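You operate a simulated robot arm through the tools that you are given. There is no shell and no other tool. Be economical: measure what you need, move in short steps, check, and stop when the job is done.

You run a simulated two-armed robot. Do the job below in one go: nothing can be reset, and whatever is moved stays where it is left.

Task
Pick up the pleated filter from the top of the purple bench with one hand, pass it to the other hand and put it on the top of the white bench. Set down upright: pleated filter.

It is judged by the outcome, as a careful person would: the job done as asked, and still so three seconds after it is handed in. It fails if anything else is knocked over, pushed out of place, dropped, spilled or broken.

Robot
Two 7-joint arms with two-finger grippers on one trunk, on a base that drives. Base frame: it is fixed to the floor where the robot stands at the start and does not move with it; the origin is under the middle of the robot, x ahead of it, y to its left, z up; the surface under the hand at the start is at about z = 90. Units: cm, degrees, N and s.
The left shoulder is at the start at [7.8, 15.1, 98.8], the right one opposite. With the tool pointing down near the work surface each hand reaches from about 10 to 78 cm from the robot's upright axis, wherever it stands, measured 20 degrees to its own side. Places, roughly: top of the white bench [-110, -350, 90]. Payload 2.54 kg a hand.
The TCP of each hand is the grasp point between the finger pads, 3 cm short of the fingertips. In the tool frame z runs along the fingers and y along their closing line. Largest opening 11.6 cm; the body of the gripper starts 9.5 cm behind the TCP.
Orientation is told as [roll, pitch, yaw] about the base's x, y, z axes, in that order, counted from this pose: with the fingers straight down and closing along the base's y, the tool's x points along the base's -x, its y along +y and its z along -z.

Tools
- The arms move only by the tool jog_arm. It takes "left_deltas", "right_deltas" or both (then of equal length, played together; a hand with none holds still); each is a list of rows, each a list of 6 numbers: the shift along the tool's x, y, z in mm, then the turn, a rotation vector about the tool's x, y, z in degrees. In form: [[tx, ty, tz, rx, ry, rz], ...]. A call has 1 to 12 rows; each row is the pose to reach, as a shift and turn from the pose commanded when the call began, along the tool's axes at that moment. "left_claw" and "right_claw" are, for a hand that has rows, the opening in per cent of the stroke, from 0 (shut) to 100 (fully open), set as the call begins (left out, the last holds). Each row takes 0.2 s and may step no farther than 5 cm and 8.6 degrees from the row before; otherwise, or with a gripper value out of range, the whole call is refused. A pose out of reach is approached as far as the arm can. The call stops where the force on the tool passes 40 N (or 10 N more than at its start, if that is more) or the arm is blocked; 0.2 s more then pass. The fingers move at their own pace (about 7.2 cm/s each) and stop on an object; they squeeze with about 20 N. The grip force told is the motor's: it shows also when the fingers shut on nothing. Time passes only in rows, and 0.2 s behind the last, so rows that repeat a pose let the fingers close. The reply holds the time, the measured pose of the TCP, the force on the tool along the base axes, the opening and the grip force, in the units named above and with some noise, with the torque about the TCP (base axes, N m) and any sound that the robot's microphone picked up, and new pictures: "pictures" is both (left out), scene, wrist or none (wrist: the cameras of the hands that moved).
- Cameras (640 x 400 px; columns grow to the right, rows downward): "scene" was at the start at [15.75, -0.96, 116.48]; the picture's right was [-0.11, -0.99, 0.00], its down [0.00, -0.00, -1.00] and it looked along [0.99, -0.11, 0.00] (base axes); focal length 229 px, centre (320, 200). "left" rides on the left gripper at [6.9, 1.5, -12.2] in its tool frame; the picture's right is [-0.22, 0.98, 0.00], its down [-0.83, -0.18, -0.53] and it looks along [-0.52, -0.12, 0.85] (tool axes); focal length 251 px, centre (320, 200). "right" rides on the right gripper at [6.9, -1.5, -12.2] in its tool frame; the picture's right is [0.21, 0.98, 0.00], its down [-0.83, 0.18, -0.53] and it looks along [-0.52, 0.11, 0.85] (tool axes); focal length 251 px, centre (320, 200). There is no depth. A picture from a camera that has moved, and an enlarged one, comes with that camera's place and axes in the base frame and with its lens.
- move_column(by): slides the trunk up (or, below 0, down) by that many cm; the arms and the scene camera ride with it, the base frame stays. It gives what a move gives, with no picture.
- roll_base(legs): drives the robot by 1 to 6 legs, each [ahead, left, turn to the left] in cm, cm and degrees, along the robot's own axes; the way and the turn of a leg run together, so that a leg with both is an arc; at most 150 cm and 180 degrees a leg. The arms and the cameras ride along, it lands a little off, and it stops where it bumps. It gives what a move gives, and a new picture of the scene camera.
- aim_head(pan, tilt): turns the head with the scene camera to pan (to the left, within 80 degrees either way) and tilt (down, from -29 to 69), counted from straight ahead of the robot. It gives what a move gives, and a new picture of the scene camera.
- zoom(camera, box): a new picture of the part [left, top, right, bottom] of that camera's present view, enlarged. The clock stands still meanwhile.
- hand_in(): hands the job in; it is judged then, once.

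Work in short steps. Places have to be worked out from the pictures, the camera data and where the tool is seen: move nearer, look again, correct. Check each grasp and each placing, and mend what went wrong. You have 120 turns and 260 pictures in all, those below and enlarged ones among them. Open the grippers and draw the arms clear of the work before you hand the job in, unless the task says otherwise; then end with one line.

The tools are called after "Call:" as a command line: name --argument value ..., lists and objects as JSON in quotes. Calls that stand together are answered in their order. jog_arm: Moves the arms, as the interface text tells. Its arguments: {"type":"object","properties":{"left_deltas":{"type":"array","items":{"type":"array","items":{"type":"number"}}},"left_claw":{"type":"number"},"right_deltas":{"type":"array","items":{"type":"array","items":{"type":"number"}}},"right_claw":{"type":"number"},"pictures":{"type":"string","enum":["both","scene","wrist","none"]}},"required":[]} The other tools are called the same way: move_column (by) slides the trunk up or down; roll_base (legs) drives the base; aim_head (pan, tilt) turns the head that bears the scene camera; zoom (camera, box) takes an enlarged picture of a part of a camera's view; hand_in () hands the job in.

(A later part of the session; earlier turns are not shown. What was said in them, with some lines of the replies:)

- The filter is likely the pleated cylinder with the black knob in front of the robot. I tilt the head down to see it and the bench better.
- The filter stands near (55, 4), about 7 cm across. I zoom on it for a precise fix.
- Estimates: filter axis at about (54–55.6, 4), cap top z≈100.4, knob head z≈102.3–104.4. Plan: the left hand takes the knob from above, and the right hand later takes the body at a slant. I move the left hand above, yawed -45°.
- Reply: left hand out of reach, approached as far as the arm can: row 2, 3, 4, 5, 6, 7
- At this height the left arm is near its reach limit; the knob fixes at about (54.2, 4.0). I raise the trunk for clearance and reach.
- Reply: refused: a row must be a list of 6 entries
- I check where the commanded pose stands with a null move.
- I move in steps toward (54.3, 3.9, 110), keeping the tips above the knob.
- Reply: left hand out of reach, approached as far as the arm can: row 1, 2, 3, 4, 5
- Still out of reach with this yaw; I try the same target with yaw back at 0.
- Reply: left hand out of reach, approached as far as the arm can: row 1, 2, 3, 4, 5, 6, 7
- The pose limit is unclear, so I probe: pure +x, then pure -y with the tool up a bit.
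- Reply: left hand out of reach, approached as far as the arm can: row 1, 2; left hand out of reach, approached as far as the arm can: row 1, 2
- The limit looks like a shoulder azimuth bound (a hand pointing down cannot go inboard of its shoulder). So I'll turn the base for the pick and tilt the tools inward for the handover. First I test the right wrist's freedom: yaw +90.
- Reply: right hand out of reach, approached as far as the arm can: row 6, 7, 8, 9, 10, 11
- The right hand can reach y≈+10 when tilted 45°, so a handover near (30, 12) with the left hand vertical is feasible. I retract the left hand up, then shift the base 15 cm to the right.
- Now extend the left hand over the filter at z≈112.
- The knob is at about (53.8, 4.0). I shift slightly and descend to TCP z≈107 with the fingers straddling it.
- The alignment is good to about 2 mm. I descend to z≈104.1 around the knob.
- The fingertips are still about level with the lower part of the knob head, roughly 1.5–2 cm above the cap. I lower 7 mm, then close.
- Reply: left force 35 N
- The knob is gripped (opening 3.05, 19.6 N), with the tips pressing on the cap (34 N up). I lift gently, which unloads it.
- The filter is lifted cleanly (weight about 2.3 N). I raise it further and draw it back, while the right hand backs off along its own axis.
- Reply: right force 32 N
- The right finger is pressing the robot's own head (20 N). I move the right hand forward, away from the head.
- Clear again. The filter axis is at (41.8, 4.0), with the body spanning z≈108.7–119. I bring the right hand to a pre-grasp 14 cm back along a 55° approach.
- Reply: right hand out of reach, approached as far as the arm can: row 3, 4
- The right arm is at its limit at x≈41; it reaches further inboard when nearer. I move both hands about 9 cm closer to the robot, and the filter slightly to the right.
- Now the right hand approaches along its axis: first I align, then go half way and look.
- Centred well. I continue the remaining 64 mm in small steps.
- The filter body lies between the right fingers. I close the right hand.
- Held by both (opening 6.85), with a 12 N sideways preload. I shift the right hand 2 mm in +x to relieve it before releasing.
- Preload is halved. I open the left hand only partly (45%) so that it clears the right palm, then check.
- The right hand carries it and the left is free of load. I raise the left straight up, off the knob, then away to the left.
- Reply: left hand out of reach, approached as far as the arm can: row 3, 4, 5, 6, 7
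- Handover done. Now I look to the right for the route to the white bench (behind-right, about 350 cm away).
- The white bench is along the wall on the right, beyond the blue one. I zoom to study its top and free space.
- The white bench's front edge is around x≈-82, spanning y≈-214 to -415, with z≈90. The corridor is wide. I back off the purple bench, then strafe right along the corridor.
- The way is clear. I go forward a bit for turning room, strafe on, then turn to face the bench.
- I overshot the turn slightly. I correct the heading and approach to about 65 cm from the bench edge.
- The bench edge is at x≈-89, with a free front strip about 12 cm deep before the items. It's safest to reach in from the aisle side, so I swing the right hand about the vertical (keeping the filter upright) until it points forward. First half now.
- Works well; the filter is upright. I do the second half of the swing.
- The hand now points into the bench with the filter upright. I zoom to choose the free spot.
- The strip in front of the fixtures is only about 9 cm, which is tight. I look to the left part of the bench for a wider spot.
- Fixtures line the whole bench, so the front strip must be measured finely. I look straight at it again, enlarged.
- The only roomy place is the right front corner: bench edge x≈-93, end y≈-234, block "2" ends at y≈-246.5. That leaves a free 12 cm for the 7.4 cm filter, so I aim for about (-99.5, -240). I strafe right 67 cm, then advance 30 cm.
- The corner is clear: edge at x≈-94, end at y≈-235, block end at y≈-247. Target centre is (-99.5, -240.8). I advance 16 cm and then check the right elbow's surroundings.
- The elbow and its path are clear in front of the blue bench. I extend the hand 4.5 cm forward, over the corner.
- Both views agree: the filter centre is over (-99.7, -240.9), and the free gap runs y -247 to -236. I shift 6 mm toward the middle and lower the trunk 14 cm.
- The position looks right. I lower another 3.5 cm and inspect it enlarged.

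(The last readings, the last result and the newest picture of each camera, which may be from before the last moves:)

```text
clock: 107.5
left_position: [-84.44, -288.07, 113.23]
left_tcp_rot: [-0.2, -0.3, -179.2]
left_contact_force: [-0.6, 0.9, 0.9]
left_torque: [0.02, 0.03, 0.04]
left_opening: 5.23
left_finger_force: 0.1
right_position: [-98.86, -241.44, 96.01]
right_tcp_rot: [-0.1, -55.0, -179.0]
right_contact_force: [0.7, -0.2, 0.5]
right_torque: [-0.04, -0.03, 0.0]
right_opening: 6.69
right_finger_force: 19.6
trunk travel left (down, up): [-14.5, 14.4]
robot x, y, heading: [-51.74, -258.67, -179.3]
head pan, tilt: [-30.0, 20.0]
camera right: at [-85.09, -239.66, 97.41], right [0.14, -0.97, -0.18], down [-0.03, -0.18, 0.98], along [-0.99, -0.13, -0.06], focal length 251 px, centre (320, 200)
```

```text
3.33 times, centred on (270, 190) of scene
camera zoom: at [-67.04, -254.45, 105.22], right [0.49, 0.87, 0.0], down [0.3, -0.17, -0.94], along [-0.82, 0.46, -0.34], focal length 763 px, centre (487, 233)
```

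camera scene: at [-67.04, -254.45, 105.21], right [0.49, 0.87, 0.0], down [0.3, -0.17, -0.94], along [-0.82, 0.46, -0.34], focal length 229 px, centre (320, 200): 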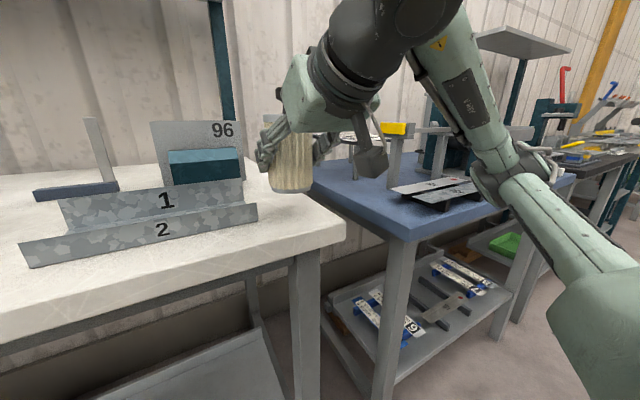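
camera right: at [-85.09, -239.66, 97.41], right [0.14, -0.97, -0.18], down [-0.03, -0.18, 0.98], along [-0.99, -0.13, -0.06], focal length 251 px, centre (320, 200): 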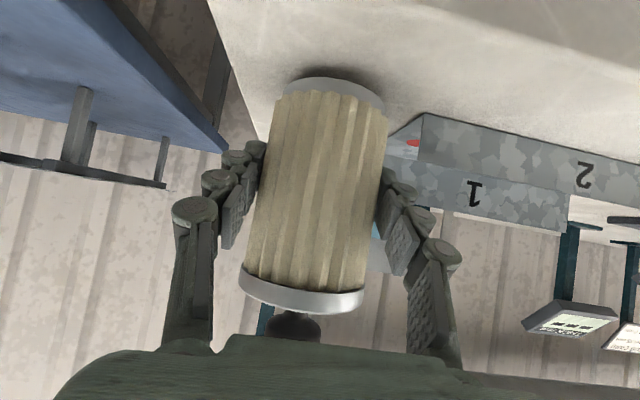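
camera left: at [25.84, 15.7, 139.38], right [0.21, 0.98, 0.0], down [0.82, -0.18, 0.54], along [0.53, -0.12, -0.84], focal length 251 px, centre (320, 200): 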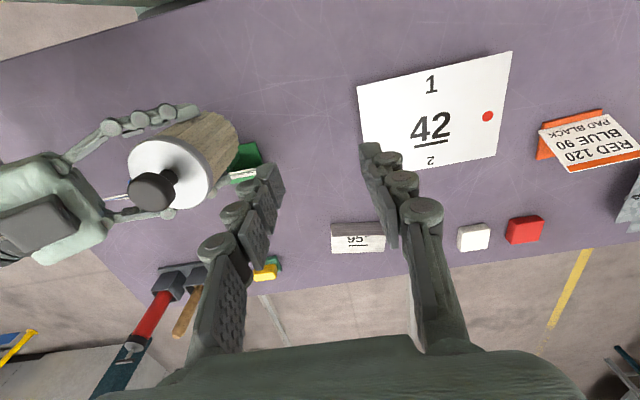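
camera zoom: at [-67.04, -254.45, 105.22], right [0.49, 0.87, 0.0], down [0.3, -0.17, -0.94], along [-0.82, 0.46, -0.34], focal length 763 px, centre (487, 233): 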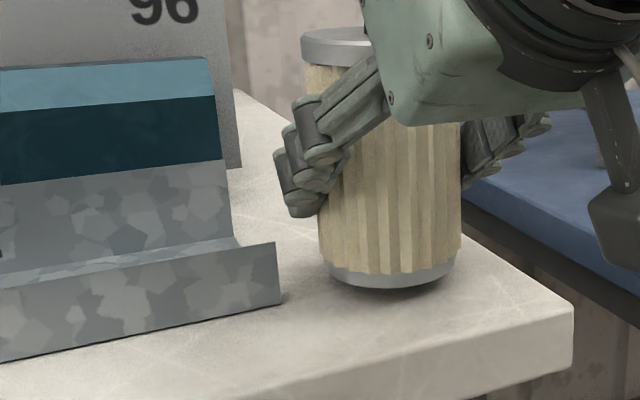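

About 1 cm to go, all clear. I lower in small steps until contact.

Call:
jog_arm --right_deltas '[[2.5, 0, 1.7, 0, 0, 0], [4.9, 0, 3.4, 0, 0, 0], [6.6, 0, 4.6, 0, 0, 0], [6.6, 0, 4.6, 0, 0, 0]]' --pictures "none"

Call:
zoom --camera "scene" --box '[230, 160, 350, 240]'

```text
clock: 108.5
left_position: [-84.56, -288.05, 113.38]
left_tcp_rot: [-0.2, -0.3, -179.2]
left_contact_force: [-0.2, -0.4, 0.2]
left_torque: [-0.02, 0.02, 0.01]
left_opening: 5.2
left_finger_force: 0.0
right_position: [-98.91, -241.55, 95.32]
right_tcp_rot: [0.0, -55.0, -179.1]
right_contact_force: [-1.3, -0.3, -0.9]
right_torque: [-0.02, -0.01, 0.01]
right_opening: 6.66
right_finger_force: 19.5
trunk travel left (down, up): [-14.5, 14.4]
robot x, y, heading: [-52.18, -259.19, -179.1]
head pan, tilt: [-30.0, 20.0]
```

```text
5.00 times, centred on (290, 200) of scene
camera zoom: at [-67.04, -254.45, 105.22], right [0.49, 0.87, 0.0], down [0.3, -0.17, -0.94], along [-0.82, 0.46, -0.34], focal length 1144 px, centre (470, 200)
```

zoom: 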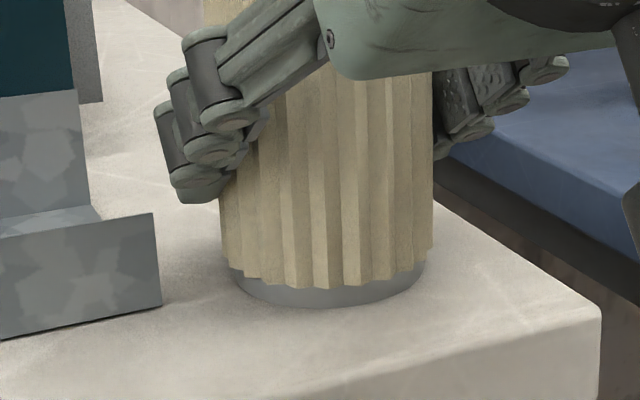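

It is almost touching, with no contact force yet. I lower 2 mm at a time.

Call:
jog_arm --right_deltas '[[1.6, 0, 1.1, 0, 0, 0], [1.6, 0, 1.1, 0, 0, 0]]' --pictures "none"

Call:
jog_arm --right_deltas '[[1.6, 0, 1.1, 0, 0, 0], [1.6, 0, 1.1, 0, 0, 0]]' --pictures "none"

```text
clock: 109.1
left_position: [-84.39, -288.08, 113.2]
left_tcp_rot: [-0.2, -0.3, -179.3]
left_contact_force: [-0.4, -0.3, -0.1]
left_torque: [0.02, -0.02, -0.01]
left_opening: 5.23
left_finger_force: 0.1
right_position: [-98.84, -241.41, 95.28]
right_tcp_rot: [0.2, -55.2, -179.2]
right_contact_force: [-0.6, 0.1, 9.4]
right_torque: [0.07, -0.24, 0.0]
right_opening: 6.71
right_finger_force: 19.2
trunk travel left (down, up): [-14.5, 14.4]
robot x, y, heading: [-52.37, -259.09, -178.9]
head pan, tilt: [-30.0, 20.0]
```

```text
clock: 109.7
left_position: [-84.42, -288.12, 113.36]
left_tcp_rot: [-0.1, -0.5, -179.3]
left_contact_force: [-0.8, 0.2, -0.1]
left_torque: [-0.02, 0.0, 0.01]
left_opening: 5.23
left_finger_force: 0.1
right_position: [-98.84, -241.49, 94.97]
right_tcp_rot: [0.2, -55.3, -179.2]
right_contact_force: [-2.0, -0.7, 13.8]
right_torque: [-0.05, 0.41, 0.02]
right_opening: 6.72
right_finger_force: 20.2
trunk travel left (down, up): [-14.5, 14.4]
robot x, y, heading: [-52.09, -258.93, -179.2]
head pan, tilt: [-30.0, 20.0]
```

The filter rests on the bench (14 N). I ease up 1.5 mm and open the fingers slightly (to about 8.1 cm).

Call:
jog_arm --right_deltas '[[-1.2, 0, -0.9, 0, 0, 0], [-1.2, 0, -0.9, 0, 0, 0]]' --pictures "none"

Call:
jog_arm --right_deltas '[[0, 0, 0, 0, 0, 0], [0, 0, 0, 0, 0, 0], [0, 0, 0, 0, 0, 0]]' --right_claw 70 --pictures "wrist"

Call:
zoom --camera "scene" --box '[190, 130, 350, 250]'

```text
clock: 110.3
left_position: [-84.49, -287.99, 113.23]
left_tcp_rot: [-0.1, -0.3, -179.1]
left_contact_force: [-0.7, -0.1, 0.1]
left_torque: [-0.01, -0.03, -0.02]
left_opening: 5.24
left_finger_force: 0.0
right_position: [-98.89, -241.49, 94.98]
right_tcp_rot: [-0.1, -55.1, -179.1]
right_contact_force: [-3.2, -0.5, 7.7]
right_torque: [-0.12, 0.42, 0.0]
right_opening: 6.69
right_finger_force: 19.8
trunk travel left (down, up): [-14.5, 14.4]
robot x, y, heading: [-52.12, -258.78, -179.2]
head pan, tilt: [-30.0, 20.0]
```

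```text
clock: 111.1
left_position: [-84.51, -287.96, 113.23]
left_tcp_rot: [-0.1, -0.3, -179.2]
left_contact_force: [0.0, -0.3, 0.1]
left_torque: [-0.01, -0.01, 0.03]
left_opening: 5.23
left_finger_force: 0.1
right_position: [-98.81, -241.49, 95.17]
right_tcp_rot: [0.0, -55.1, -179.1]
right_contact_force: [-0.6, -0.2, -0.3]
right_torque: [0.01, 0.0, -0.01]
right_opening: 8.13
right_finger_force: 0.1
trunk travel left (down, up): [-14.5, 14.4]
robot x, y, heading: [-52.24, -258.82, -179.3]
head pan, tilt: [-30.0, 20.0]
camera right: at [-85.04, -239.6, 96.36], right [0.14, -0.97, -0.18], down [-0.03, -0.18, 0.98], along [-0.99, -0.13, -0.06], focal length 251 px, centre (320, 200)
```

right: 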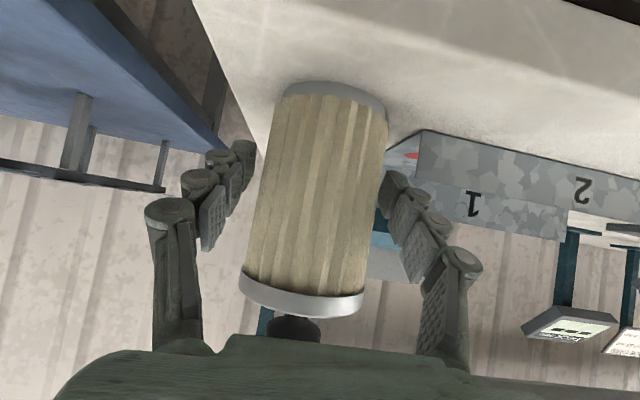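

```text
3.33 times, centred on (270, 190) of scene
camera zoom: at [-67.02, -254.45, 105.22], right [0.49, 0.87, 0.0], down [0.3, -0.17, -0.94], along [-0.82, 0.46, -0.34], focal length 763 px, centre (487, 233)
```

zoom: 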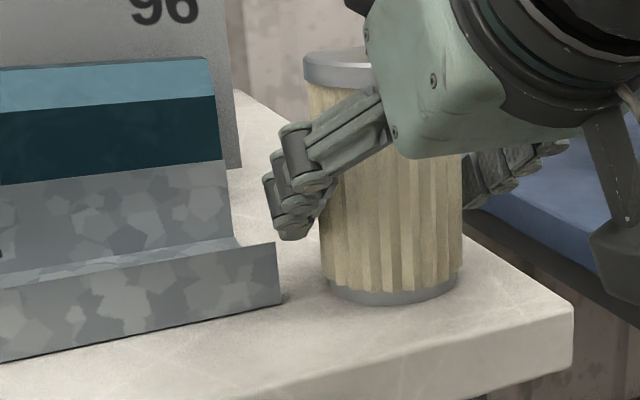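

Released, and the filter stands upright. I withdraw the right hand along its axis.

Call:
jog_arm --right_deltas '[[0, 0, -20, 0, 0, 0], [0, 0, -40, 0, 0, 0], [0, 0, -60, 0, 0, 0], [0, 0, -80, 0, 0, 0], [0, 0, -110, 0, 0, 0], [0, 0, -140, 0, 0, 0], [0, 0, -140, 0, 0, 0]]' --pictures "both"

```text
clock: 112.7
left_position: [-84.44, -288.03, 113.38]
left_tcp_rot: [-0.2, -0.3, -179.1]
left_contact_force: [-0.3, -0.1, -0.6]
left_torque: [0.01, -0.01, 0.0]
left_opening: 5.22
left_finger_force: 0.1
right_position: [-87.38, -241.34, 103.18]
right_tcp_rot: [0.0, -55.0, -179.2]
right_contact_force: [-0.7, -0.3, -0.3]
right_torque: [0.02, -0.03, -0.03]
right_opening: 8.11
right_finger_force: 0.1
trunk travel left (down, up): [-14.5, 14.4]
robot x, y, heading: [-52.44, -258.99, -179.1]
head pan, tilt: [-30.0, 20.0]
camera scene: at [-67.02, -254.45, 105.22], right [0.49, 0.87, 0.0], down [0.3, -0.17, -0.94], along [-0.82, 0.46, -0.34], focal length 229 px, centre (320, 200)
camera right: at [-73.46, -239.53, 104.39], right [0.14, -0.97, -0.18], down [-0.03, -0.18, 0.98], along [-0.99, -0.13, -0.06], focal length 251 px, centre (320, 200)
```

scene: 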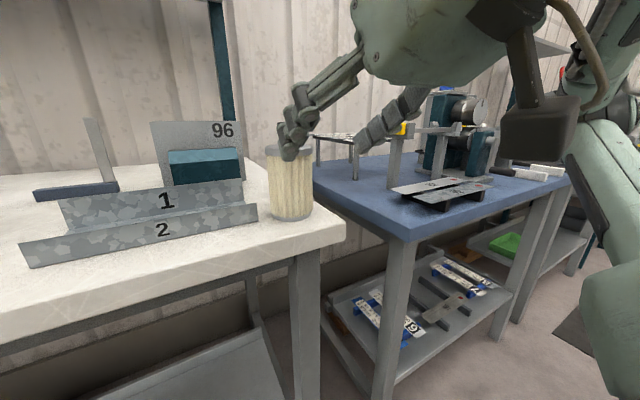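
right: 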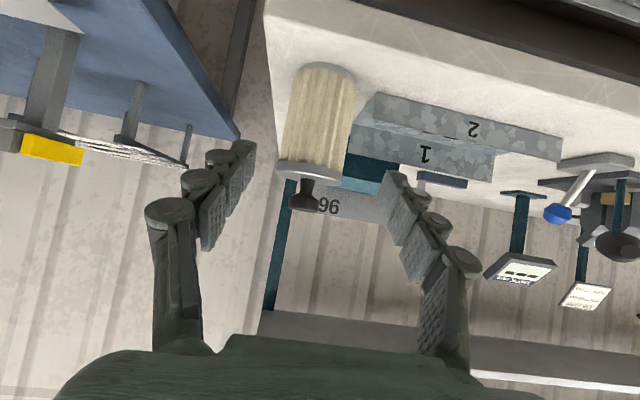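

The hand is clear. I back the base away from the bench and open both grippers fully.

Call:
roll_base --legs '[[-30, 0, 0]]'

Call:
jog_arm --left_deltas '[[0, 0, 0, 0, 0, 0], [0, 0, 0, 0, 0, 0], [0, 0, 0, 0, 0, 0]]' --right_deltas '[[0, 0, 0, 0, 0, 0], [0, 0, 0, 0, 0, 0], [0, 0, 0, 0, 0, 0]]' --left_claw 100 --right_claw 100 --pictures "scene"

Call:
zoom --camera "right" --box '[200, 40, 520, 240]'

```text
clock: 114.8
left_position: [-54.45, -287.65, 113.29]
left_tcp_rot: [-0.2, -0.3, -179.1]
left_contact_force: [0.6, 0.6, 0.5]
left_torque: [-0.02, 0.01, 0.01]
left_opening: 5.19
left_finger_force: 0.0
right_position: [-57.17, -240.91, 103.12]
right_tcp_rot: [0.0, -55.0, -179.1]
right_contact_force: [-0.4, -0.3, -0.2]
right_torque: [-0.02, -0.01, 0.01]
right_opening: 8.13
right_finger_force: 0.0
trunk travel left (down, up): [-14.5, 14.4]
robot x, y, heading: [-22.22, -258.4, -179.4]
head pan, tilt: [-30.0, 20.0]
camera scene: at [-36.97, -254.05, 105.23], right [0.49, 0.87, 0.0], down [0.3, -0.17, -0.94], along [-0.82, 0.46, -0.34], focal length 229 px, centre (320, 200)
```

scene: 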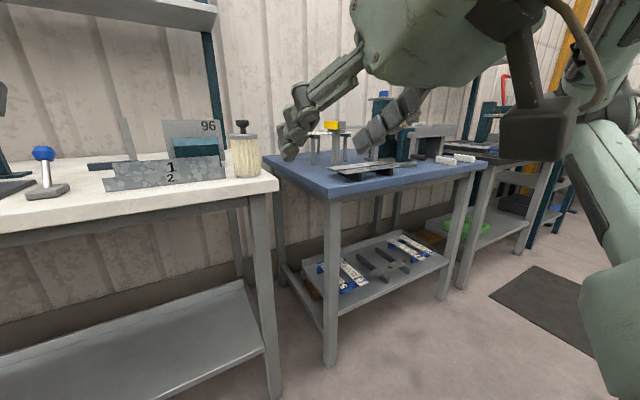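

```text
clock: 115.6
left_position: [-54.46, -287.64, 113.2]
left_tcp_rot: [-0.2, -0.3, -179.1]
left_contact_force: [1.0, -0.1, 0.3]
left_torque: [0.01, -0.01, 0.0]
left_opening: 11.6
left_finger_force: 0.0
right_position: [-57.38, -240.97, 103.01]
right_tcp_rot: [0.0, -55.0, -179.1]
right_contact_force: [-0.3, 0.4, 0.1]
right_torque: [-0.02, -0.03, 0.0]
right_opening: 11.59
right_finger_force: 0.1
trunk travel left (down, up): [-14.5, 14.4]
robot x, y, heading: [-21.7, -258.45, -179.2]
head pan, tilt: [-30.0, 20.0]
camera scene: at [-36.99, -254.06, 105.22], right [0.49, 0.87, 0.0], down [0.3, -0.17, -0.94], along [-0.82, 0.46, -0.34], focal length 229 px, centre (320, 200)
```

scene: 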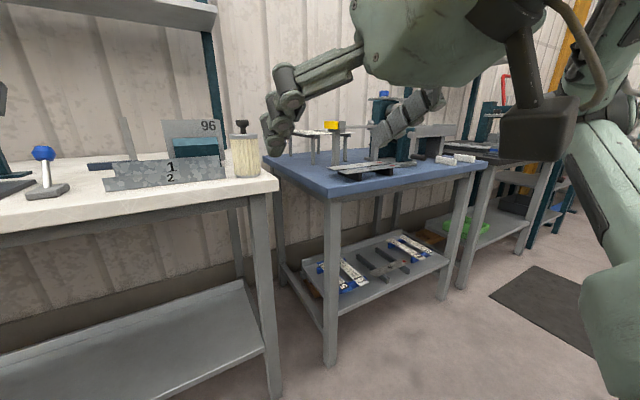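

```text
2.00 times, centred on (360, 140) of right
camera zoom: at [-43.47, -239.15, 104.38], right [0.14, -0.97, -0.18], down [-0.03, -0.18, 0.98], along [-0.99, -0.13, -0.06], focal length 503 px, centre (240, 320)
```

zoom: 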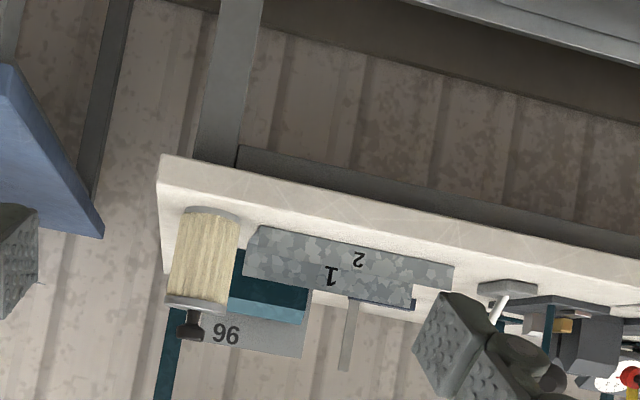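

The filter stands upright on the white bench, the neighbouring items are untouched, and both hands are open and clear. I hand in.

Call:
hand_in

```text
The job is handed in.
```

The left hand picked the pleated filter off the purple bench and passed it to the right, which set it upright on the front right corner of the white bench. Nothing else was disturbed.
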